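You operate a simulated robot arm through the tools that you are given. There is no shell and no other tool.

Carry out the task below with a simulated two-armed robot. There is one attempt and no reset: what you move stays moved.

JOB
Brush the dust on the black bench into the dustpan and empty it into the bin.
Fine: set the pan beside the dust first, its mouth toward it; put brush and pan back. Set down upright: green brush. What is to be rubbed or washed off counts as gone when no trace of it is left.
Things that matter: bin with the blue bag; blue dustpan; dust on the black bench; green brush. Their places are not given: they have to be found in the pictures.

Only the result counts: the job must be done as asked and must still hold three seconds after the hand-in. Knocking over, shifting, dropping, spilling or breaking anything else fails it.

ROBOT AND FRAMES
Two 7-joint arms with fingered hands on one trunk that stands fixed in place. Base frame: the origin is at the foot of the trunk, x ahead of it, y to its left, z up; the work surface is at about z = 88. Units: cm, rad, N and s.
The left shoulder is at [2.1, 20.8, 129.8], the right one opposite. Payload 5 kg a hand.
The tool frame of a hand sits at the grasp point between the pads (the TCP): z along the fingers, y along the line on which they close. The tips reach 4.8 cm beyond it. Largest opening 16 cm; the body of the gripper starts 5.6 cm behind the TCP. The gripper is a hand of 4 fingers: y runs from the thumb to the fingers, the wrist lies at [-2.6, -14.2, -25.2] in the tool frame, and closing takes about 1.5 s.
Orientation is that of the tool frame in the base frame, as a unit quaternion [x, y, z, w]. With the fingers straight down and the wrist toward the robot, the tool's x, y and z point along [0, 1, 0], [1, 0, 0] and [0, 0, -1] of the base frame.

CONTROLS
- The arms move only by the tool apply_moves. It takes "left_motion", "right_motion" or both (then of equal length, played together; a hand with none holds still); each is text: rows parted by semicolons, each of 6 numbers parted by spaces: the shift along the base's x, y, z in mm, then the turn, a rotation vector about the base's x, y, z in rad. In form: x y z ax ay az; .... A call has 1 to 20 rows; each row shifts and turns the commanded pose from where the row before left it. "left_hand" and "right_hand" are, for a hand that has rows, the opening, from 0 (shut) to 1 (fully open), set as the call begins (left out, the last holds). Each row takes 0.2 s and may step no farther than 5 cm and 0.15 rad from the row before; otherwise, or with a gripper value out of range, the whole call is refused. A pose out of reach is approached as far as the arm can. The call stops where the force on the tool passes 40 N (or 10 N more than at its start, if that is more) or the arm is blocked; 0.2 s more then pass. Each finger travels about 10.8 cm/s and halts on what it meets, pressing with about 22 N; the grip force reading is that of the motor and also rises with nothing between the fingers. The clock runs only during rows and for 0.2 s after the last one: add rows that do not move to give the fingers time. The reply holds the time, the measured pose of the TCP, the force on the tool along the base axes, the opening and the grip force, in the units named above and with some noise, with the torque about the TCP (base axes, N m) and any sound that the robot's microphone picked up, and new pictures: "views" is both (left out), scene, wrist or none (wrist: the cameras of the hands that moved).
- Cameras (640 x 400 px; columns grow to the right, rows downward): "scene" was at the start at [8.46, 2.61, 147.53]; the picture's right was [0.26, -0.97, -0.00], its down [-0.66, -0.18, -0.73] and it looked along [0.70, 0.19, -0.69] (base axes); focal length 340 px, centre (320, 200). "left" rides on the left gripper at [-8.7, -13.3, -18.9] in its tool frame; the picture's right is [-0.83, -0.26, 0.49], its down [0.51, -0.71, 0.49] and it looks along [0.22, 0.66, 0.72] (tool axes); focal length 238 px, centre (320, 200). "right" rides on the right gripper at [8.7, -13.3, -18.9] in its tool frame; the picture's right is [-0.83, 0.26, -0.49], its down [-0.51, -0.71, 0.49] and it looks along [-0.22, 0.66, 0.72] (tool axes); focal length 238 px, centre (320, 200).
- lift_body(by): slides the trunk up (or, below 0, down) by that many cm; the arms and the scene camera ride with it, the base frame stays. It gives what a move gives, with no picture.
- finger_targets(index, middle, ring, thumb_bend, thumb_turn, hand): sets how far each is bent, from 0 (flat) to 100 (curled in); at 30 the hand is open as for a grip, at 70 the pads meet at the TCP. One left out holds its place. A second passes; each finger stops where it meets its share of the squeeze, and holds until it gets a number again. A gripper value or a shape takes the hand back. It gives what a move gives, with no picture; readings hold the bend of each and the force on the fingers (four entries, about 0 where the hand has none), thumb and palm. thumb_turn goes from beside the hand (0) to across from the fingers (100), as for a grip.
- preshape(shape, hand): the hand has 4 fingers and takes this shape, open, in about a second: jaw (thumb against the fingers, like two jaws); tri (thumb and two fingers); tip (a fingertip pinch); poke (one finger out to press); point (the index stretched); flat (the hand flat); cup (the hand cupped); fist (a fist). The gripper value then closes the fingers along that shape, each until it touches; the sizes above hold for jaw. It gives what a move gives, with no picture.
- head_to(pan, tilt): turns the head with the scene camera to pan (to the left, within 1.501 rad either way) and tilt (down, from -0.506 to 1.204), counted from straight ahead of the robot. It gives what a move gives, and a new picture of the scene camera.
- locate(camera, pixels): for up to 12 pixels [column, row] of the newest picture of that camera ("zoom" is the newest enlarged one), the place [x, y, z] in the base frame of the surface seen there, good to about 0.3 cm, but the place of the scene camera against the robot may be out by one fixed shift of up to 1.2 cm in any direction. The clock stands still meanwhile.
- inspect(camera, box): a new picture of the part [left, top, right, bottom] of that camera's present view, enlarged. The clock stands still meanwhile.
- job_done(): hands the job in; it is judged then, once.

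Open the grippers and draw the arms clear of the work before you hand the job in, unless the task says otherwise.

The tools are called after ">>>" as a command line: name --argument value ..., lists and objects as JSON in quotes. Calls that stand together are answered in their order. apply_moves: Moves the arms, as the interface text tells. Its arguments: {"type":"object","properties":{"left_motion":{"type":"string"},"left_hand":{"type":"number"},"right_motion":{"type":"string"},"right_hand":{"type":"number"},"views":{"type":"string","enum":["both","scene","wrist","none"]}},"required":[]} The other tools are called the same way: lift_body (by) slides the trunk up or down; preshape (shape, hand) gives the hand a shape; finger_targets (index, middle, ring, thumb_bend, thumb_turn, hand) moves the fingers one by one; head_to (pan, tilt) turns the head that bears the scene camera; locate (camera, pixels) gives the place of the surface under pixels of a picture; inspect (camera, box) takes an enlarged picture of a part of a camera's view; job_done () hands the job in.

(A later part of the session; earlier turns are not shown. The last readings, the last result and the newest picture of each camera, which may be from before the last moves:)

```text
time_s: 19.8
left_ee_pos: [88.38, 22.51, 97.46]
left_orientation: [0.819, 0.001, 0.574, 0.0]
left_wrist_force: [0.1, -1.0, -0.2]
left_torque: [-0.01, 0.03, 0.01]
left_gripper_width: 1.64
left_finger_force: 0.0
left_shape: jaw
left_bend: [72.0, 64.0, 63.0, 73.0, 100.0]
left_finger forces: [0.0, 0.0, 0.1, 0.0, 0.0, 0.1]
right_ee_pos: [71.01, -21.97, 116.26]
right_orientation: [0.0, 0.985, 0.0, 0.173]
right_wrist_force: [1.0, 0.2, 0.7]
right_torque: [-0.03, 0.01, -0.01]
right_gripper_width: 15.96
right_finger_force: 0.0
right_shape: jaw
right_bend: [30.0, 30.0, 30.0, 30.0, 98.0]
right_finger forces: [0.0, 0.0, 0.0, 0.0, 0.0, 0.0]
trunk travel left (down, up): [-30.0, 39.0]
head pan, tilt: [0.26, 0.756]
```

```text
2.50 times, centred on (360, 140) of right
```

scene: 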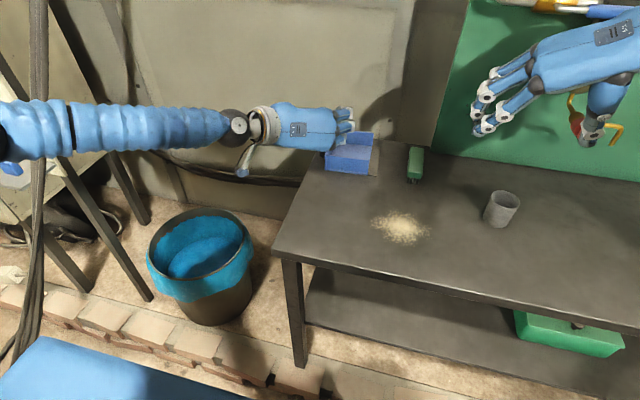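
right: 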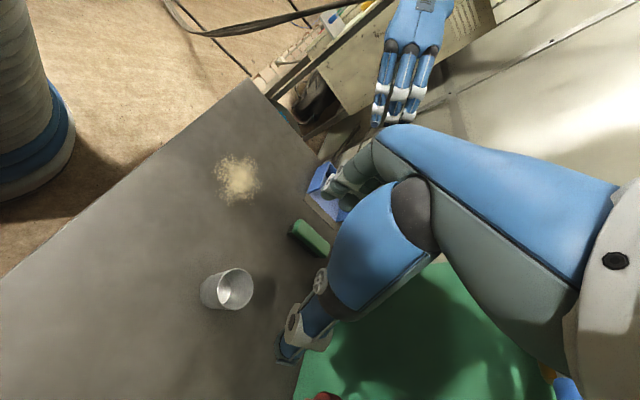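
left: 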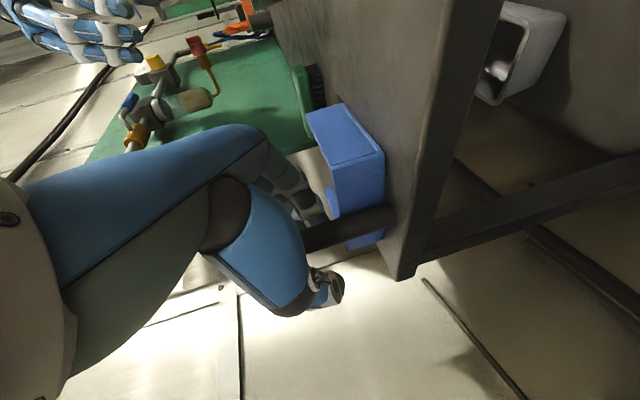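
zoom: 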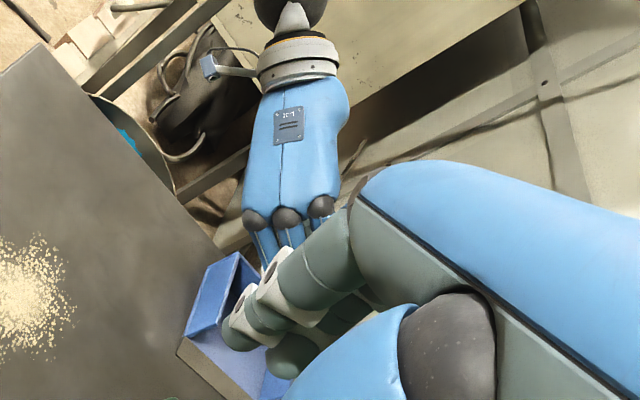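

I study the jaw geometry safely: close the right hand in free air to about 2.4 cm and look at where its pads lie.

>>> apply_moves --right_motion "0 0 0 0 0 0; 0 0 0 0 0 0; 0 0 0 0 0 0; 0 0 0 0 0 0; 0 0 0 0 0 0; 0 0 0 0 0 0; 0 0 0 0 0 0; 0 0 0 0 0 0; 0 0 0 0 0 0" --right_hand 0.15

>>> inspect --camera "right" --box '[240, 130, 440, 350]'

>>> inspect --camera "scene" --box '[440, 20, 640, 180]'

```text
time_s: 21.8
left_ee_pos: [88.44, 22.46, 97.59]
left_orientation: [0.819, 0.001, 0.574, 0.0]
left_wrist_force: [-0.6, -0.3, -0.8]
left_torque: [0.02, 0.0, -0.01]
left_gripper_width: 1.62
left_finger_force: 0.1
left_shape: jaw
left_bend: [72.0, 64.0, 63.0, 73.0, 100.0]
left_finger forces: [0.0, 0.0, 0.0, 0.0, 0.0, 0.1]
right_ee_pos: [70.97, -21.97, 116.25]
right_orientation: [0.0, 0.985, -0.001, 0.174]
right_wrist_force: [-0.2, -0.4, 0.3]
right_torque: [0.04, -0.01, 0.01]
right_gripper_width: 2.44
right_finger_force: 0.1
right_shape: jaw
right_bend: [73.0, 61.0, 60.0, 74.0, 100.0]
right_finger forces: [0.0, 0.1, 0.1, 0.0, 0.0, 0.0]
trunk travel left (down, up): [-30.0, 39.0]
head pan, tilt: [0.26, 0.756]
```

scene: 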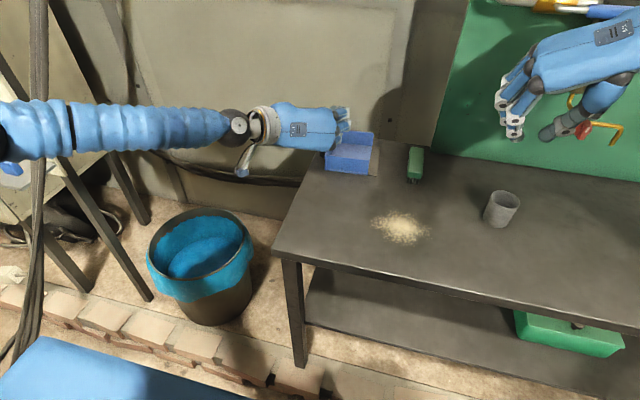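
right: 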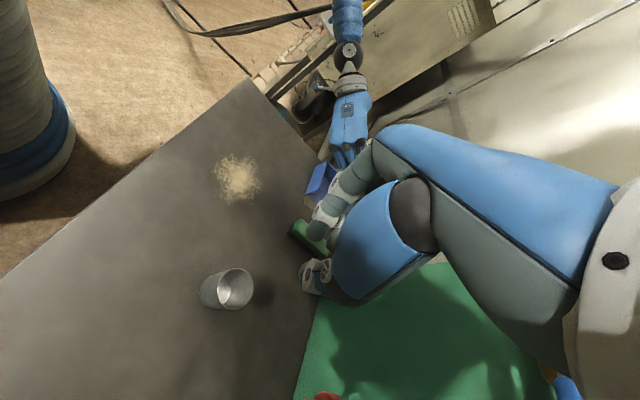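

```text
1.82 times, centred on (340, 240) of right
```

zoom: 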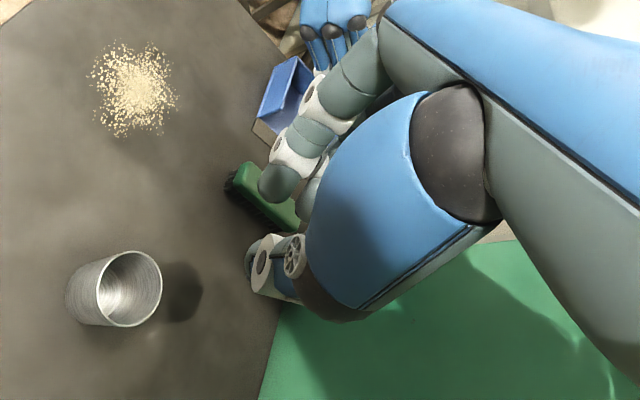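

```text
2.50 times, centred on (540, 100) of scene
```

zoom: 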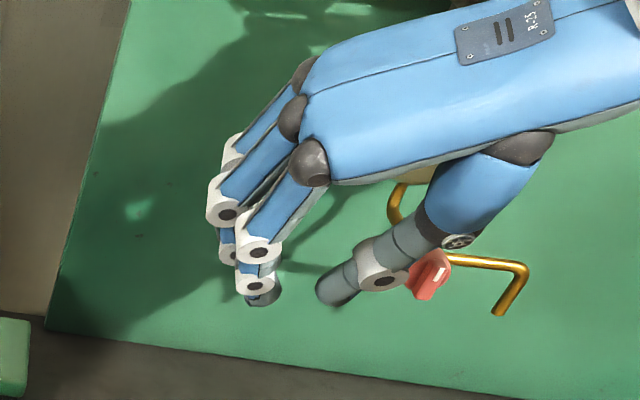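

At 2.4 cm in free air the bends are 73/61/60/74 – same as the left hand's, so the left fingers miss the post. I locate the right index tip (262,297) and thumb tip (335,292) relative to its TCP.

>>> locate --camera "zoom" --pixels '[[262, 297], [258, 285], [258, 255], [335, 292], [350, 275], [380, 260], [312, 165], [228, 262], [225, 195], [260, 270], [322, 290], [275, 290]]'

>>> locate --camera "right" --pixels '[[315, 232], [300, 285], [305, 270], [330, 205], [335, 235], [325, 275], [345, 185], [312, 280]]'

```text
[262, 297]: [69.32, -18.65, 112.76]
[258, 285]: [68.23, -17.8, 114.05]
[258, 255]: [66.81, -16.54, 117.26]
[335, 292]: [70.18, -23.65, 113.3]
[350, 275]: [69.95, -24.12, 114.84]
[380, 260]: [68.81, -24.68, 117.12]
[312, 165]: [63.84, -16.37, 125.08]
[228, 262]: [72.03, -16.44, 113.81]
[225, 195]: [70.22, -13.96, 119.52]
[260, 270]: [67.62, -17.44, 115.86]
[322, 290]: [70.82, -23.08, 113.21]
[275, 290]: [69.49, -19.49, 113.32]
```

```text
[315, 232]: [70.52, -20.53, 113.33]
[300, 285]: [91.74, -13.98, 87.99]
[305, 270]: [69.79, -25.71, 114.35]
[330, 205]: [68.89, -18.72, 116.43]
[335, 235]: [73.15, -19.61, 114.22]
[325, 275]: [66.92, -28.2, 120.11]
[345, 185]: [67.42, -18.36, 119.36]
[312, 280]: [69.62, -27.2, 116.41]
```

The jaw pinches only at the very tips (~3 cm beyond the TCP), so the post is inside the cage but not held. A wrap grip with the post against the palm is better; first I check the wall's distance behind the pan, and half-open the left fingers.

>>> locate --camera "scene" --pixels '[[370, 100], [350, 115], [395, 120], [330, 90], [290, 80], [310, 190]]'

>>> finger_targets --hand "left" --index 52 --middle 52 --ring 52 --thumb_bend 45 --thumb_turn 100

>>> inspect --camera "left" --box '[200, 100, 440, 340]'

```text
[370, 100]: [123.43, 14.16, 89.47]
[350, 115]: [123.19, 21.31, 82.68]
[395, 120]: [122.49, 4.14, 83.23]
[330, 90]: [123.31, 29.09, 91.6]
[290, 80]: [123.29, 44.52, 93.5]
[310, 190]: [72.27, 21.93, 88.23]
```

```text
time_s: 22.8
left_ee_pos: [88.23, 22.38, 97.56]
left_orientation: [0.819, -0.001, 0.573, 0.0]
left_wrist_force: [-0.2, -0.2, 0.1]
left_torque: [0.04, 0.0, -0.03]
left_gripper_width: 9.66
left_finger_force: 0.1
left_shape: fingers
left_bend: [52.0, 52.0, 52.0, 45.0, 99.0]
left_finger forces: [0.1, 0.0, 0.0, 0.0, 0.1, 0.1]
right_ee_pos: [71.04, -21.97, 116.3]
right_orientation: [0.0, 0.985, 0.0, 0.174]
right_wrist_force: [0.0, -0.5, 0.6]
right_torque: [0.0, 0.0, -0.02]
right_gripper_width: 2.44
right_finger_force: 0.1
right_shape: jaw
right_bend: [73.0, 61.0, 60.0, 74.0, 100.0]
right_finger forces: [0.1, 0.1, 0.0, 0.1, 0.1, 0.0]
trunk travel left (down, up): [-30.0, 39.0]
head pan, tilt: [0.26, 0.756]
```

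```text
1.67 times, centred on (320, 220) of left
```

zoom: 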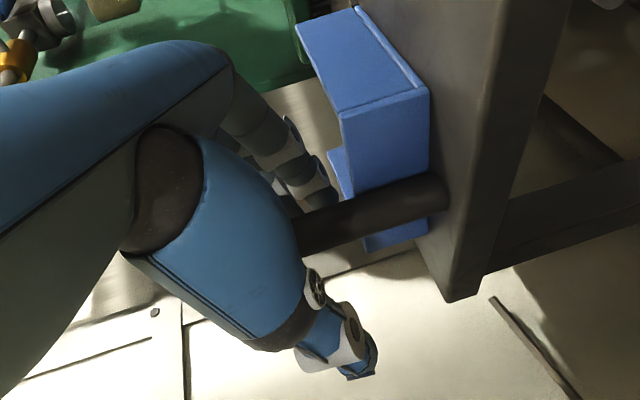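

The wall is far back (x≈123). I level the left hand to about 8° tilt, raise slightly and push forward so the post slides in toward the palm.

>>> apply_moves --left_motion "0 0 4 0 -0.1 0; 0 0 4 0 -0.1 0; 0 0 0 0 0 0; 10 1 0 0 0 0; 10 0 0 0 0 0; 10 0 0 0 0 0; 0 0 0 0 0 0"

>>> inspect --camera "left" --box '[200, 100, 440, 340]'

>>> inspect --camera "scene" --box '[240, 40, 430, 190]'

```text
time_s: 24.4
left_ee_pos: [91.23, 22.7, 98.08]
left_orientation: [0.758, 0.0, 0.653, 0.001]
left_wrist_force: [0.2, 0.1, 0.0]
left_torque: [0.03, -0.02, -0.02]
left_gripper_width: 9.63
left_finger_force: 0.1
left_shape: fingers
left_bend: [52.0, 52.0, 52.0, 45.0, 99.0]
left_finger forces: [0.0, 0.0, 0.0, 0.0, 0.0, 0.1]
right_ee_pos: [70.97, -21.99, 116.14]
right_orientation: [0.001, 0.985, 0.0, 0.174]
right_wrist_force: [0.5, 0.5, 1.0]
right_torque: [-0.01, -0.03, -0.03]
right_gripper_width: 2.48
right_finger_force: 0.0
right_shape: jaw
right_bend: [73.0, 61.0, 60.0, 74.0, 100.0]
right_finger forces: [0.0, 0.0, 0.0, 0.1, 0.0, 0.1]
trunk travel left (down, up): [-30.0, 39.0]
head pan, tilt: [0.26, 0.756]
```

scene: 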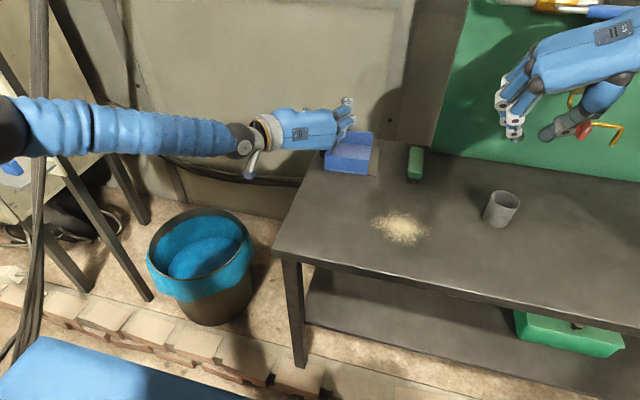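
left: 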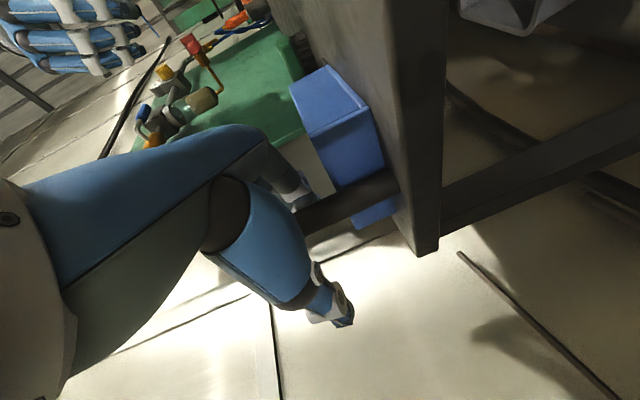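

```text
1.67 times, centred on (320, 220) of left
```

zoom: 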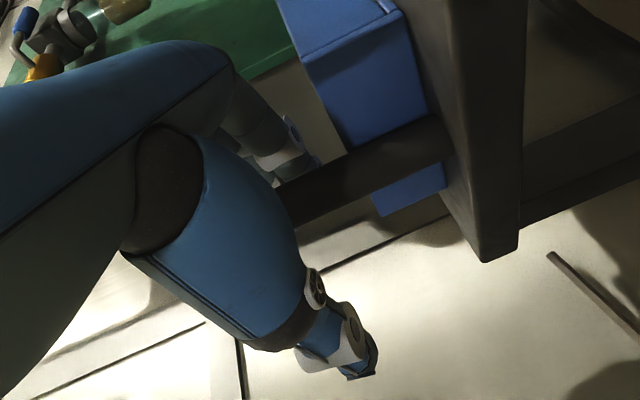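

```text
2.67 times, centred on (335, 115) of scene
```

zoom: 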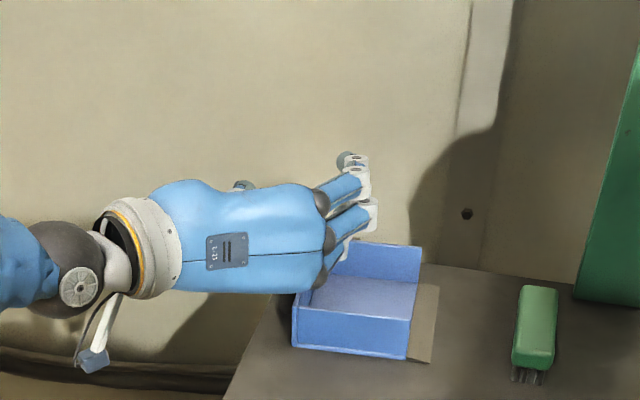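

No contact yet. I advance 1.6 cm more in small steps and watch the palm force.

>>> apply_moves --left_motion "4 0 0 0 0 0; 4 0 0 0 0 0; 4 0 0 0 0 0; 4 0 0 0 0 0; 0 0 0 0 0 0" --views "none"

>>> inspect --camera "left" --box '[200, 100, 440, 340]'

>>> inspect --camera "scene" --box '[240, 40, 430, 190]'

```text
time_s: 25.6
left_ee_pos: [92.88, 22.77, 98.15]
left_orientation: [0.758, 0.0, 0.652, 0.0]
left_wrist_force: [0.2, -0.2, 0.4]
left_torque: [0.01, -0.01, -0.02]
left_gripper_width: 9.64
left_finger_force: 0.1
left_shape: fingers
left_bend: [52.0, 52.0, 52.0, 45.0, 99.0]
left_finger forces: [0.0, 0.1, 0.0, 0.0, 0.0, 0.0]
right_ee_pos: [70.89, -21.97, 116.16]
right_orientation: [0.0, 0.985, 0.0, 0.174]
right_wrist_force: [0.2, 0.1, -0.5]
right_torque: [-0.01, 0.03, 0.0]
right_gripper_width: 2.45
right_finger_force: 0.1
right_shape: jaw
right_bend: [73.0, 61.0, 60.0, 74.0, 100.0]
right_finger forces: [0.1, 0.0, 0.1, 0.0, 0.1, 0.0]
trunk travel left (down, up): [-30.0, 39.0]
head pan, tilt: [0.26, 0.756]
```

```text
1.67 times, centred on (320, 220) of left
```

zoom: 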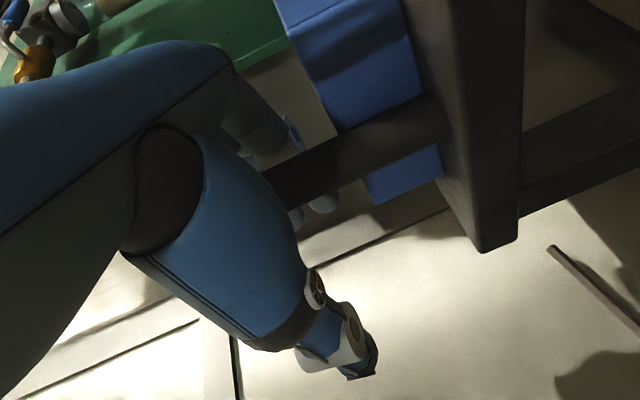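

```text
2.67 times, centred on (335, 115) of scene
```

zoom: 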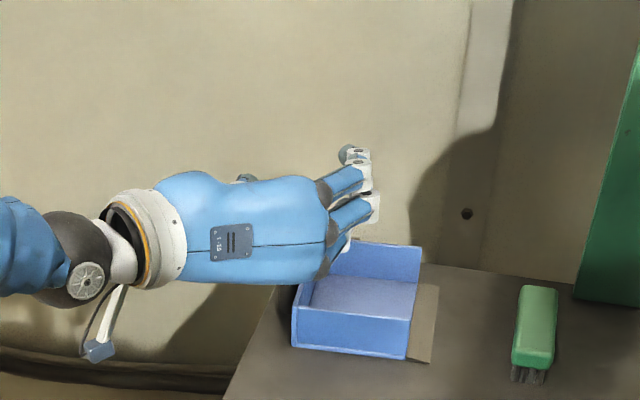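

The post is now close to the palm. I curl the three fingers around it first, thumb waiting.

>>> finger_targets --hand "left" --index 85 --middle 85 --ring 85

>>> inspect --camera "left" --box '[200, 100, 440, 340]'

>>> inspect --camera "scene" --box '[240, 40, 430, 190]'

```text
time_s: 26.6
left_ee_pos: [92.84, 22.79, 98.36]
left_orientation: [0.758, 0.001, 0.652, 0.0]
left_wrist_force: [-0.3, 0.4, -0.3]
left_torque: [-0.03, 0.0, 0.05]
left_gripper_width: 4.9
left_finger_force: 0.4
left_shape: fingers
left_bend: [85.0, 85.0, 85.0, 45.0, 99.0]
left_finger forces: [0.3, 0.1, 0.1, 0.1, 0.1, 0.0]
right_ee_pos: [70.96, -22.03, 116.3]
right_orientation: [0.0, 0.985, 0.0, 0.173]
right_wrist_force: [-0.2, -0.5, 0.1]
right_torque: [0.01, 0.02, 0.01]
right_gripper_width: 2.44
right_finger_force: 0.1
right_shape: jaw
right_bend: [73.0, 61.0, 60.0, 74.0, 100.0]
right_finger forces: [0.0, 0.0, 0.0, 0.1, 0.0, 0.0]
trunk travel left (down, up): [-30.0, 39.0]
head pan, tilt: [0.26, 0.756]
```

```text
1.67 times, centred on (320, 220) of left
```

zoom: 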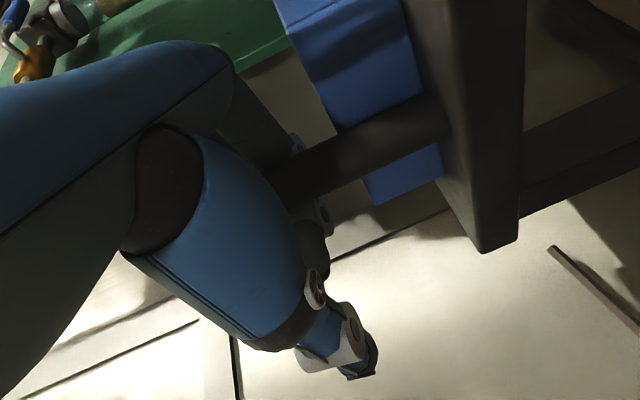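

```text
2.67 times, centred on (335, 115) of scene
```

zoom: 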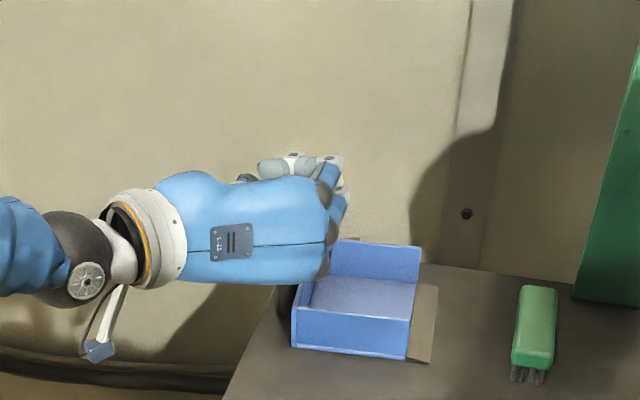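

The fingers hook around behind the post (tips at (315,240)), index just touching. I curl further to 100, then bring the thumb over.

>>> finger_targets --hand "left" --index 100 --middle 100 --ring 100

>>> inspect --camera "left" --box '[200, 100, 440, 340]'

>>> inspect --camera "scene" --box '[240, 40, 430, 190]'

```text
time_s: 27.6
left_ee_pos: [92.9, 22.78, 98.21]
left_orientation: [0.759, 0.0, 0.652, 0.0]
left_wrist_force: [0.0, 0.2, 0.1]
left_torque: [-0.18, 0.01, -0.09]
left_gripper_width: 9.55
left_finger_force: 14.6
left_shape: fingers
left_bend: [99.0, 100.0, 100.0, 45.0, 99.0]
left_finger forces: [26.8, 2.9, 0.0, 0.0, 0.0, 0.0]
right_ee_pos: [70.96, -22.09, 116.23]
right_orientation: [0.0, 0.985, 0.0, 0.174]
right_wrist_force: [-0.5, 0.1, -0.4]
right_torque: [0.02, 0.0, -0.02]
right_gripper_width: 2.43
right_finger_force: 0.0
right_shape: jaw
right_bend: [73.0, 61.0, 60.0, 74.0, 100.0]
right_finger forces: [0.0, 0.0, 0.0, 0.0, 0.0, 0.1]
trunk travel left (down, up): [-30.0, 39.0]
head pan, tilt: [0.26, 0.756]
```

```text
1.67 times, centred on (320, 220) of left
```

zoom: 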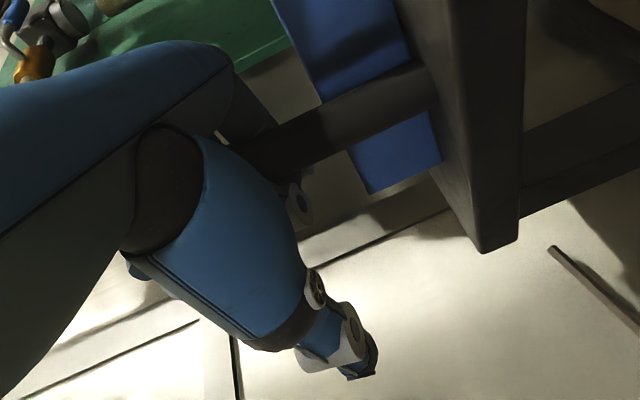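

```text
2.67 times, centred on (335, 115) of scene
```

zoom: 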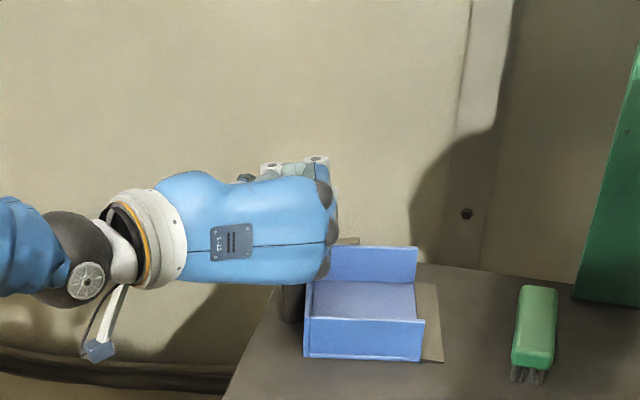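

The index now presses 27 N on the post and the pan has been pulled a little toward the palm. I close the thumb.

>>> finger_targets --hand "left" --thumb_bend 100

>>> inspect --camera "left" --box '[200, 100, 440, 340]'

>>> inspect --camera "scene" --box '[240, 40, 430, 190]'

```text
time_s: 28.6
left_ee_pos: [92.9, 22.78, 98.16]
left_orientation: [0.758, 0.0, 0.652, 0.0]
left_wrist_force: [0.1, -0.3, 1.4]
left_torque: [-0.39, 0.09, -0.07]
left_gripper_width: 5.96
left_finger_force: 29.6
left_shape: fingers
left_bend: [100.0, 100.0, 100.0, 94.0, 100.0]
left_finger forces: [57.0, 2.0, 0.0, 0.0, 0.0, 0.0]
right_ee_pos: [70.99, -22.05, 116.17]
right_orientation: [0.001, 0.985, -0.001, 0.174]
right_wrist_force: [0.2, -0.3, -0.2]
right_torque: [0.02, 0.02, 0.0]
right_gripper_width: 2.44
right_finger_force: 0.1
right_shape: jaw
right_bend: [73.0, 61.0, 60.0, 74.0, 100.0]
right_finger forces: [0.0, 0.1, 0.1, 0.0, 0.1, 0.0]
trunk travel left (down, up): [-30.0, 39.0]
head pan, tilt: [0.26, 0.756]
```

```text
1.67 times, centred on (320, 220) of left
```

zoom: 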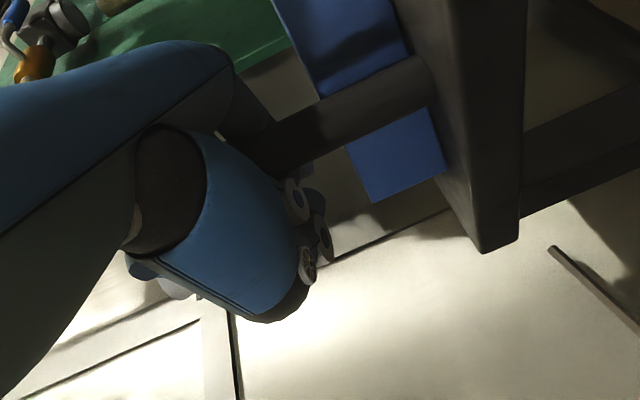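

```text
2.67 times, centred on (335, 115) of scene
```

zoom: 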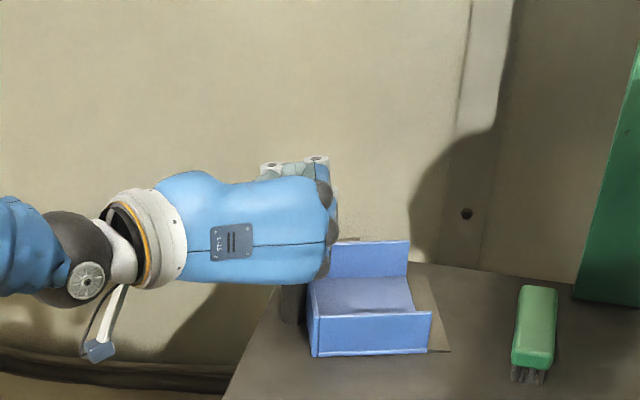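

Index holds the post at 57 N between finger, thumb and palm; the pan looks slightly twisted. I test with a small 1.5 cm lift and look.

>>> apply_moves --left_motion "0 0 5 0 0 0; 0 0 5 0 0 0; 0 0 5 0 0 0; 0 0 0 0 0 0"

>>> inspect --camera "left" --box '[200, 100, 440, 340]'

>>> inspect --camera "scene" --box '[240, 40, 430, 190]'

```text
time_s: 29.6
left_ee_pos: [93.05, 22.89, 99.68]
left_orientation: [0.758, 0.001, 0.653, -0.001]
left_wrist_force: [-0.8, -0.2, -1.5]
left_torque: [0.13, -0.07, 0.01]
left_gripper_width: 5.95
left_finger_force: 21.8
left_shape: fingers
left_bend: [100.0, 100.0, 100.0, 94.0, 100.0]
left_finger forces: [40.7, 3.6, 0.1, 0.1, 0.0, 0.0]
right_ee_pos: [70.99, -21.94, 116.33]
right_orientation: [0.0, 0.985, 0.0, 0.174]
right_wrist_force: [-0.5, -0.8, -0.1]
right_torque: [0.0, -0.01, 0.0]
right_gripper_width: 2.46
right_finger_force: 0.0
right_shape: jaw
right_bend: [73.0, 61.0, 60.0, 74.0, 100.0]
right_finger forces: [0.1, 0.0, 0.0, 0.0, 0.0, 0.0]
trunk travel left (down, up): [-30.0, 39.0]
head pan, tilt: [0.26, 0.756]
```

scene: 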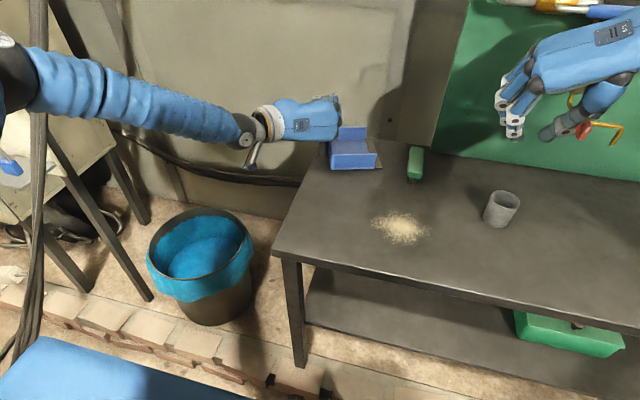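
left: 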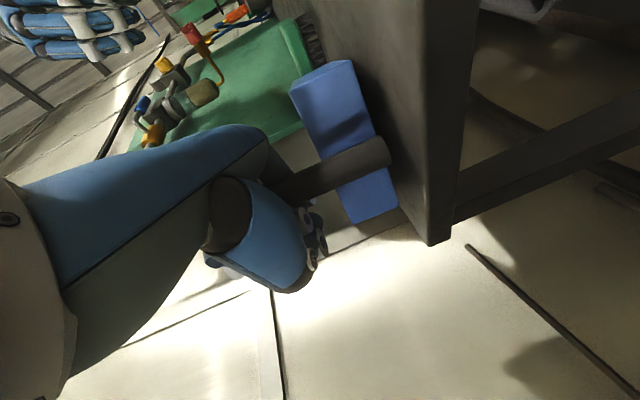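

```text
1.67 times, centred on (320, 220) of left
```

zoom: 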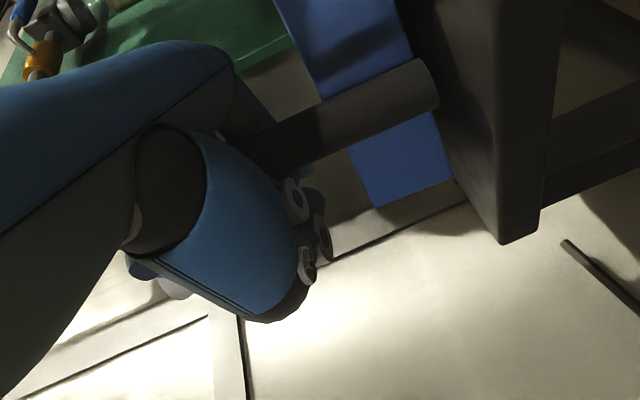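

```text
2.67 times, centred on (335, 115) of scene
```

zoom: 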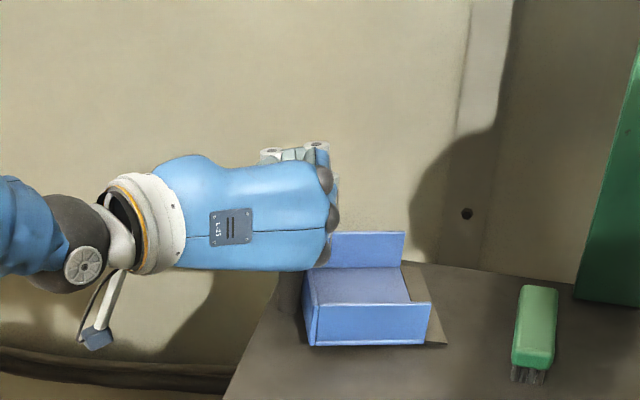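

The pan lifts with the hand. I raise it 4 cm more and then measure its corner points to learn its attitude.

>>> apply_moves --left_motion "0 0 10 0 0 0; 0 0 10 0 0 0; 0 0 10 0 0 0; 0 0 10 0 0 0; 0 0 0 0 0 0"

>>> inspect --camera "left" --box '[240, 40, 440, 240]'

>>> inspect --camera "scene" --box '[300, 100, 420, 190]'

```text
time_s: 30.8
left_ee_pos: [93.02, 22.65, 103.92]
left_orientation: [0.758, 0.0, 0.652, 0.0]
left_wrist_force: [0.7, 0.4, -3.0]
left_torque: [0.09, -0.11, -0.03]
left_gripper_width: 5.92
left_finger_force: 21.8
left_shape: fingers
left_bend: [100.0, 100.0, 100.0, 94.0, 100.0]
left_finger forces: [40.3, 3.5, 0.0, 0.0, 0.1, 0.1]
right_ee_pos: [71.02, -22.0, 116.26]
right_orientation: [0.0, 0.985, 0.0, 0.173]
right_wrist_force: [0.7, 0.3, 0.3]
right_torque: [-0.01, 0.02, -0.01]
right_gripper_width: 2.48
right_finger_force: 0.1
right_shape: jaw
right_bend: [73.0, 61.0, 60.0, 74.0, 100.0]
right_finger forces: [0.0, 0.1, 0.0, 0.1, 0.0, 0.0]
trunk travel left (down, up): [-30.0, 39.0]
head pan, tilt: [0.26, 0.756]
```

scene: 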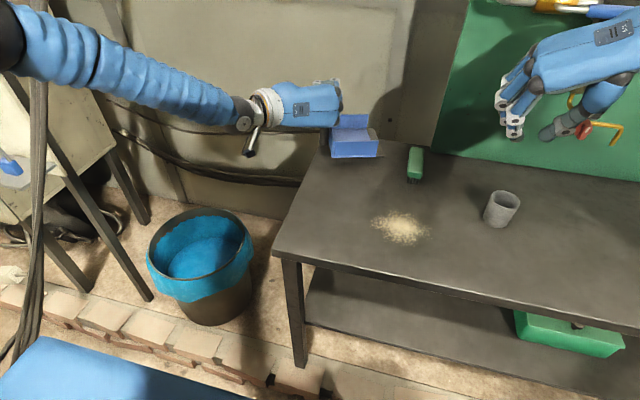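
left: 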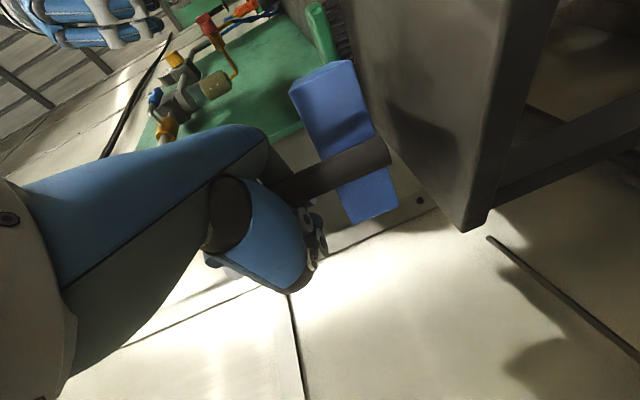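

```text
2.00 times, centred on (340, 140) of left
```

zoom: 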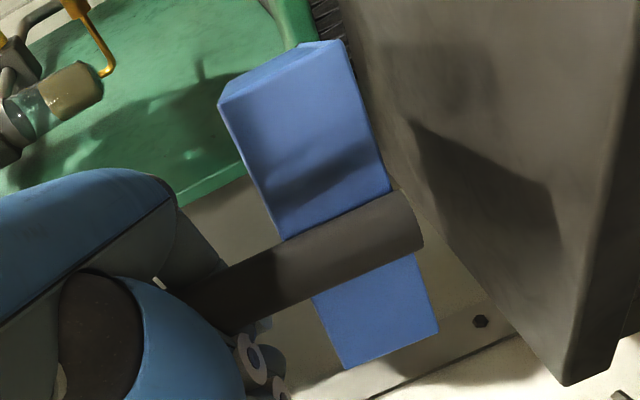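

```text
4.44 times, centred on (360, 145) of scene
```

zoom: 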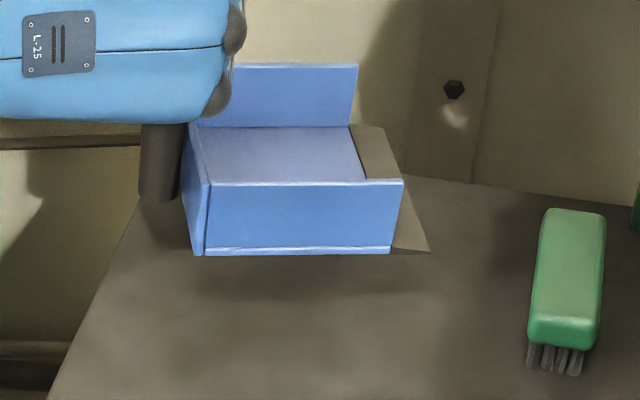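

The pan hangs free. I locate its corners in the zoom to get its tilt and yaw.

>>> locate --camera "zoom" --pixels '[[206, 249], [387, 248], [209, 186], [400, 182], [426, 250], [382, 130], [354, 70], [250, 68], [350, 130], [230, 150], [340, 170], [280, 135]]'

>>> locate --camera "left" --pixels '[[345, 165], [370, 155], [385, 155], [390, 140], [392, 162], [350, 68], [383, 130], [295, 95], [358, 220], [395, 205], [330, 110]]'

```text
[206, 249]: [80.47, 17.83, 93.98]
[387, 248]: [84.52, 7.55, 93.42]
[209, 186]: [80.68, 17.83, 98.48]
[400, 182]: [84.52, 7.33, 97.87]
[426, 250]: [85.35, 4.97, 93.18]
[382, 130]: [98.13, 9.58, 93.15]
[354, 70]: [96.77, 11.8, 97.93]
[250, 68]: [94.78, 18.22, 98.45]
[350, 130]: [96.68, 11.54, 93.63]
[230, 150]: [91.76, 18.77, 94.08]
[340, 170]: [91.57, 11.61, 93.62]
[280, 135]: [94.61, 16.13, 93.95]
```

```text
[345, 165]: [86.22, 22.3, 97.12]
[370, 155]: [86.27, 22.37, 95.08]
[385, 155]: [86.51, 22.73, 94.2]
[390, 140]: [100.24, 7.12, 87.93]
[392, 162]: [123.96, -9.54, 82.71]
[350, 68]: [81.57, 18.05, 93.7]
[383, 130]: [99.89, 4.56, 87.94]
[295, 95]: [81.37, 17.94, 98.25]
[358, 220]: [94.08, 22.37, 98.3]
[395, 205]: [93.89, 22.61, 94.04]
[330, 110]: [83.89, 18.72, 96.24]
```

The pan is nearly level (mouth ≈3° low) but yawed ≈21° with its mouth toward +x. I rotate it back by −0.375 rad about z, trim the pitch, and carry it to beside the dust (lip target ≈(65, 6.2)), staying 5 cm above the bench.

>>> apply_moves --left_motion "0 0 3 0 0 -0.094; 0 0 3 0 0 -0.094; 0 0 3 0 0 -0.094; 0 0 3 -0.05 0 -0.093; -23 -3 0 0 0 0; -23 -3 0 0 0 0; -23 -3 0 0 0 0; -23 -3 0 0 0 0; -23 -3 0 0 0 0; -23 -3 0 0 0 0; -23 -3 0 0 0 0; -23 -3 0 0 0 0; -23 -3 0 0 0 0; 0 0 0 0 0 0"

>>> inspect --camera "scene" --box '[270, 120, 470, 270]'

```text
time_s: 33.8
left_ee_pos: [72.24, 19.97, 105.15]
left_orientation: [0.742, -0.126, 0.643, 0.14]
left_wrist_force: [0.5, 0.0, -3.2]
left_torque: [0.09, -0.12, -0.03]
left_gripper_width: 5.94
left_finger_force: 21.6
left_shape: fingers
left_bend: [100.0, 100.0, 100.0, 94.0, 100.0]
left_finger forces: [39.2, 3.8, 0.0, 0.0, 0.1, 0.0]
right_ee_pos: [71.03, -21.99, 116.16]
right_orientation: [0.0, 0.985, 0.001, 0.174]
right_wrist_force: [-0.7, 0.2, -0.6]
right_torque: [0.05, 0.06, 0.0]
right_gripper_width: 2.45
right_finger_force: 0.1
right_shape: jaw
right_bend: [73.0, 61.0, 60.0, 74.0, 100.0]
right_finger forces: [0.0, 0.0, 0.1, 0.0, 0.1, 0.1]
trunk travel left (down, up): [-30.0, 39.0]
head pan, tilt: [0.26, 0.756]
```

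scene: 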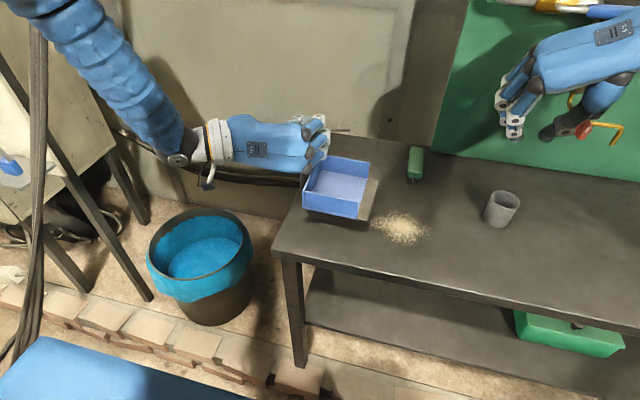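
left: 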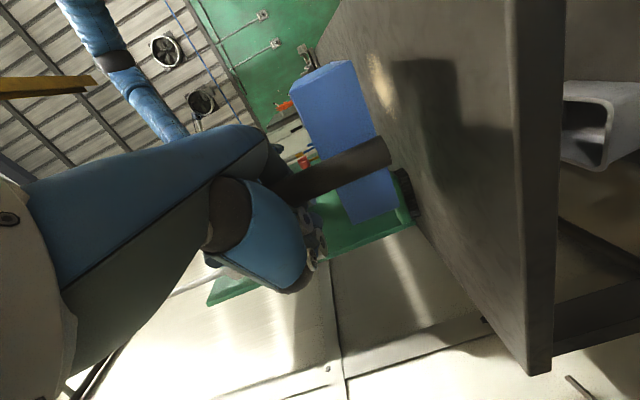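

```text
2.67 times, centred on (370, 195) of scene
```

zoom: 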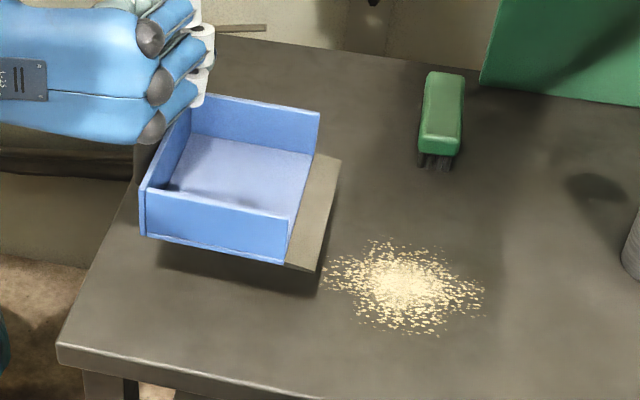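

I locate the pan's corners again in this zoom to confirm yaw, tilt and the offset to the dust before lowering.

>>> locate --camera "zoom" --pixels '[[147, 233], [282, 258], [150, 193], [291, 222], [313, 267], [339, 162], [317, 113], [200, 98], [250, 180], [200, 160], [290, 190]]'

```text
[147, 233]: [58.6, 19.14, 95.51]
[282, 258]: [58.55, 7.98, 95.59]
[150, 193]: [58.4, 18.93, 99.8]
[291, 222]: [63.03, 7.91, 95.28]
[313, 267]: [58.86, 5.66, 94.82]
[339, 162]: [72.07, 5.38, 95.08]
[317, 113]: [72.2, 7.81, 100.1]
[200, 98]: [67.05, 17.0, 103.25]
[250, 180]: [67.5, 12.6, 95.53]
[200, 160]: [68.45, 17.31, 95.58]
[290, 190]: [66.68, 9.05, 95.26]
```

The pan is level and square, lip at y≈5.5, mid x≈65.5, about 7 cm above the bench. I shift 5 mm left and lower 6 cm, then the rest in small steps until contact.

>>> apply_moves --left_motion "0 5 -15 0 0 0; 0 0 -15 0 0 0; 0 0 -15 0 0 0; 0 0 -13 0 0 0; 0 0 -3 0 0 0; 0 0 -2 0 0 0; 0 0 -2 0 0 0; 0 0 0 0 0 0" --views "none"

>>> inspect --camera "scene" --box '[270, 120, 470, 270]'

```text
time_s: 35.6
left_ee_pos: [72.21, 20.42, 98.42]
left_orientation: [0.743, -0.124, 0.643, 0.14]
left_wrist_force: [0.4, 0.9, -2.3]
left_torque: [0.07, -0.14, -0.01]
left_gripper_width: 5.96
left_finger_force: 21.7
left_shape: fingers
left_bend: [100.0, 100.0, 100.0, 94.0, 100.0]
left_finger forces: [39.2, 4.0, 0.0, 0.1, 0.0, 0.1]
right_ee_pos: [71.02, -21.98, 116.17]
right_orientation: [0.0, 0.985, 0.001, 0.174]
right_wrist_force: [-0.1, -0.2, 0.6]
right_torque: [-0.01, -0.04, 0.0]
right_gripper_width: 2.43
right_finger_force: 0.1
right_shape: jaw
right_bend: [73.0, 61.0, 60.0, 74.0, 100.0]
right_finger forces: [0.0, 0.2, 0.1, 0.0, 0.1, 0.1]
trunk travel left (down, up): [-30.0, 39.0]
head pan, tilt: [0.26, 0.756]
```

```text
2.67 times, centred on (370, 195) of scene
```

zoom: 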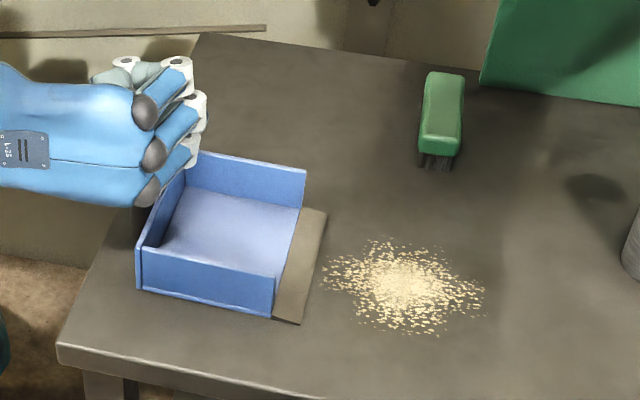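

Still about weight-only force (−2.3 N), pan is just above the bench. I lower in 1.5 mm steps until the load shifts.

>>> apply_moves --left_motion "0 0 -1.5 0 0 0; 0 0 -1.5 0 0 0; 0 0 -1.5 0 0 0; 0 0 0 0 0 0" --views "none"

>>> inspect --camera "scene" --box '[270, 120, 470, 270]'

```text
time_s: 36.6
left_ee_pos: [72.2, 20.44, 98.21]
left_orientation: [0.742, -0.125, 0.644, 0.141]
left_wrist_force: [1.1, 1.3, 6.6]
left_torque: [-0.02, 0.46, -0.17]
left_gripper_width: 5.97
left_finger_force: 22.4
left_shape: fingers
left_bend: [100.0, 100.0, 100.0, 94.0, 100.0]
left_finger forces: [40.9, 3.4, 0.0, 0.0, 0.1, 0.0]
right_ee_pos: [70.94, -22.02, 116.31]
right_orientation: [-0.001, 0.985, 0.001, 0.174]
right_wrist_force: [-0.1, -0.2, 0.5]
right_torque: [0.01, 0.0, -0.02]
right_gripper_width: 2.42
right_finger_force: 0.1
right_shape: jaw
right_bend: [73.0, 61.0, 60.0, 74.0, 100.0]
right_finger forces: [0.0, 0.0, 0.0, 0.1, 0.1, 0.0]
trunk travel left (down, up): [-30.0, 39.0]
head pan, tilt: [0.26, 0.756]
```

```text
2.67 times, centred on (370, 195) of scene
```

zoom: 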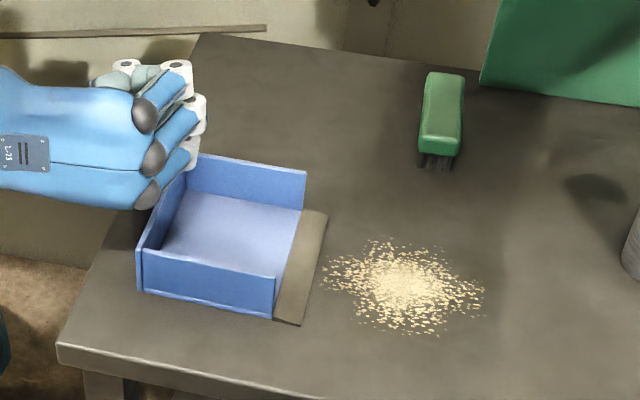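

The pan now rests on the bench (+6.6 N) with its lip beside the dust, and I keep holding it. I check where my left knuckles are, to judge clearance for the sweeping right hand.

>>> locate --camera "zoom" --pixels '[[150, 190], [190, 150], [200, 110], [190, 70], [160, 110], [300, 322], [326, 213], [273, 275], [305, 172], [228, 225], [137, 287], [333, 270]]'

```text
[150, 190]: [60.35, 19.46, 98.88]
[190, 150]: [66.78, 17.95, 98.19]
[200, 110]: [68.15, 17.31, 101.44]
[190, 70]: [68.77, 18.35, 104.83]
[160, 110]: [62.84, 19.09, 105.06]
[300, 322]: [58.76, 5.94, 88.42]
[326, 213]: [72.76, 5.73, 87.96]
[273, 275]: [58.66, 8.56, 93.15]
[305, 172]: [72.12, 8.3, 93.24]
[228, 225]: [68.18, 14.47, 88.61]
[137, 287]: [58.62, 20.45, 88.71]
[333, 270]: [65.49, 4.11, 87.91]
```

Left knuckles are at y ≥ 17, well clear. Now I open the right hand and carry it above the brush (centre ≈(87.9, −4)), keeping it high to test the reach.

>>> apply_moves --right_motion "0 0 0 0 0 0; 0 0 0 0 0 0; 22 22 -8 0 0 0; 22 22 -8 0 0 0; 22 22 -8 0 0 0; 22 22 -8 0 0 0; 22 22 -8 0 0 0; 22 22 -8 0 0 0; 22 22 -8 0 0 0; 22 22 -8 0 0 0; 0 0 0 0 0 0; 0 0 0 0 0 0" --right_hand 1

>>> inspect --camera "right" --box '[220, 130, 440, 350]'

```text
time_s: 39.2
left_ee_pos: [72.19, 20.48, 98.15]
left_orientation: [0.742, -0.125, 0.644, 0.14]
left_wrist_force: [2.2, -2.0, 9.7]
left_torque: [-0.03, 0.63, 0.09]
left_gripper_width: 5.96
left_finger_force: 23.5
left_shape: fingers
left_bend: [100.0, 100.0, 100.0, 95.0, 100.0]
left_finger forces: [42.1, 4.2, 0.1, 0.0, 0.0, 0.1]
right_ee_pos: [88.55, -4.63, 109.85]
right_orientation: [0.0, 0.985, 0.0, 0.173]
right_wrist_force: [0.5, 0.0, -0.4]
right_torque: [-0.02, -0.01, -0.01]
right_gripper_width: 15.96
right_finger_force: 0.1
right_shape: jaw
right_bend: [30.0, 30.0, 30.0, 30.0, 98.0]
right_finger forces: [0.0, 0.0, 0.0, 0.0, 0.1, 0.1]
trunk travel left (down, up): [-30.0, 39.0]
head pan, tilt: [0.26, 0.756]
```

scene: 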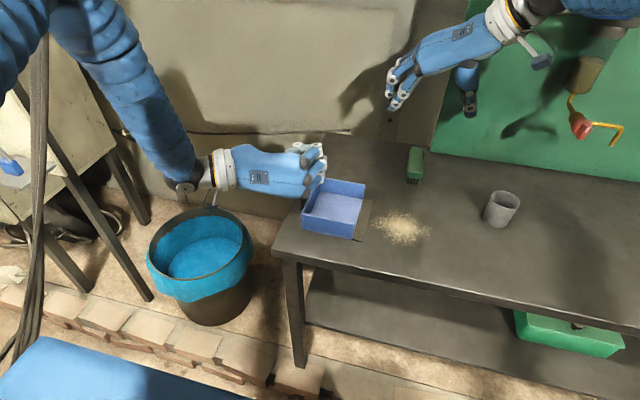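
right: 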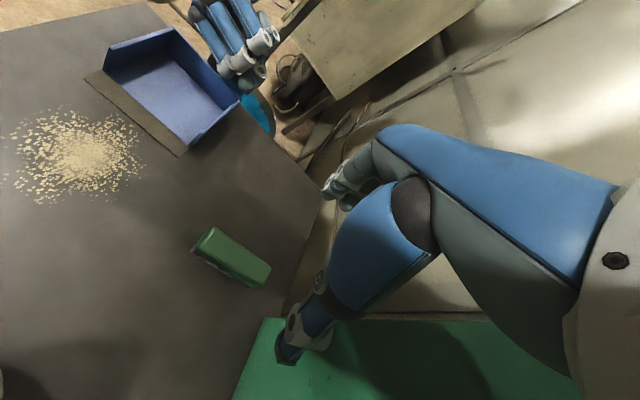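

```text
1.82 times, centred on (330, 240) of right
```

zoom: 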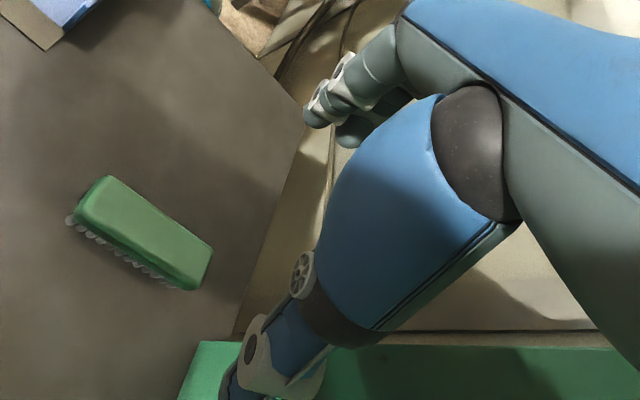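

Reach is fine. I measure the brush with the right camera (top corners near (212,231), (269,266), (258,286), (201,250)).

>>> locate --camera "right" --pixels '[[213, 230], [268, 265], [258, 284], [203, 250], [237, 257], [195, 252], [225, 270], [210, 237]]'

>>> apply_moves --right_motion "0 2 -15 0 0.07 0; 0 0 -15 0 0.07 0; 0 0 -15 0 0 0; 0 0 -10 0 0 0; 0 0 0 0 0 0"

>>> inspect --camera "scene" --box '[340, 50, 520, 200]'

```text
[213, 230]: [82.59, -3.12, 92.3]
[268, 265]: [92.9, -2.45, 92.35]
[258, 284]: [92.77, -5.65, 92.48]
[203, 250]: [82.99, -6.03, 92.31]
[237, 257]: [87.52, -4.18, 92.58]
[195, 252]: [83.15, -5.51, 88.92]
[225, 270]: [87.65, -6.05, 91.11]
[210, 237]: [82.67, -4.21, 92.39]
```

```text
time_s: 40.4
left_ee_pos: [72.2, 20.55, 98.15]
left_orientation: [0.742, -0.125, 0.643, 0.141]
left_wrist_force: [-0.4, 1.3, 12.4]
left_torque: [-0.04, 0.74, -0.07]
left_gripper_width: 5.94
left_finger_force: 22.7
left_shape: fingers
left_bend: [100.0, 100.0, 100.0, 95.0, 100.0]
left_finger forces: [41.0, 4.1, 0.1, 0.1, 0.0, 0.0]
right_ee_pos: [88.56, -4.33, 104.2]
right_orientation: [0.0, 0.995, 0.001, 0.105]
right_wrist_force: [-0.1, 0.4, -0.3]
right_torque: [0.0, 0.01, 0.02]
right_gripper_width: 15.98
right_finger_force: 0.0
right_shape: jaw
right_bend: [30.0, 30.0, 30.0, 30.0, 98.0]
right_finger forces: [0.1, 0.0, 0.0, 0.0, 0.0, 0.0]
trunk travel left (down, up): [-30.0, 39.0]
head pan, tilt: [0.26, 0.756]
```

scene: 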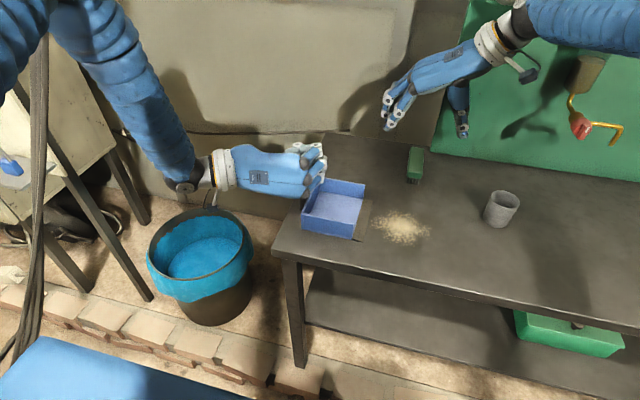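
right: 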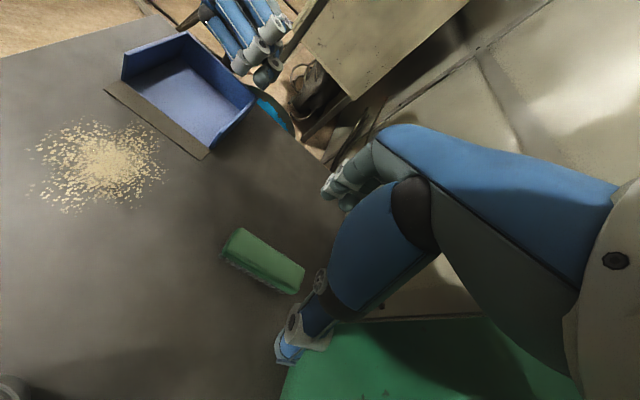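

```text
2.67 times, centred on (430, 125) of scene
```

zoom: 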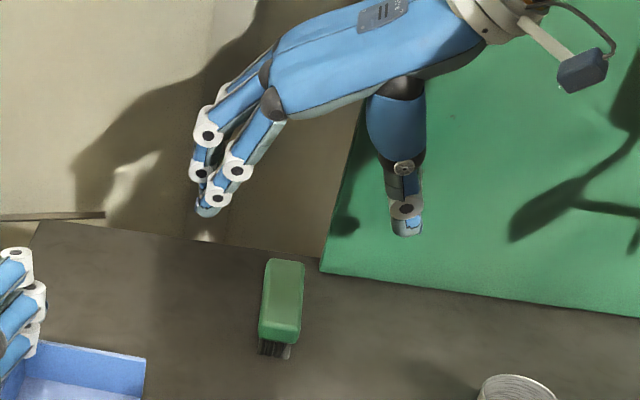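

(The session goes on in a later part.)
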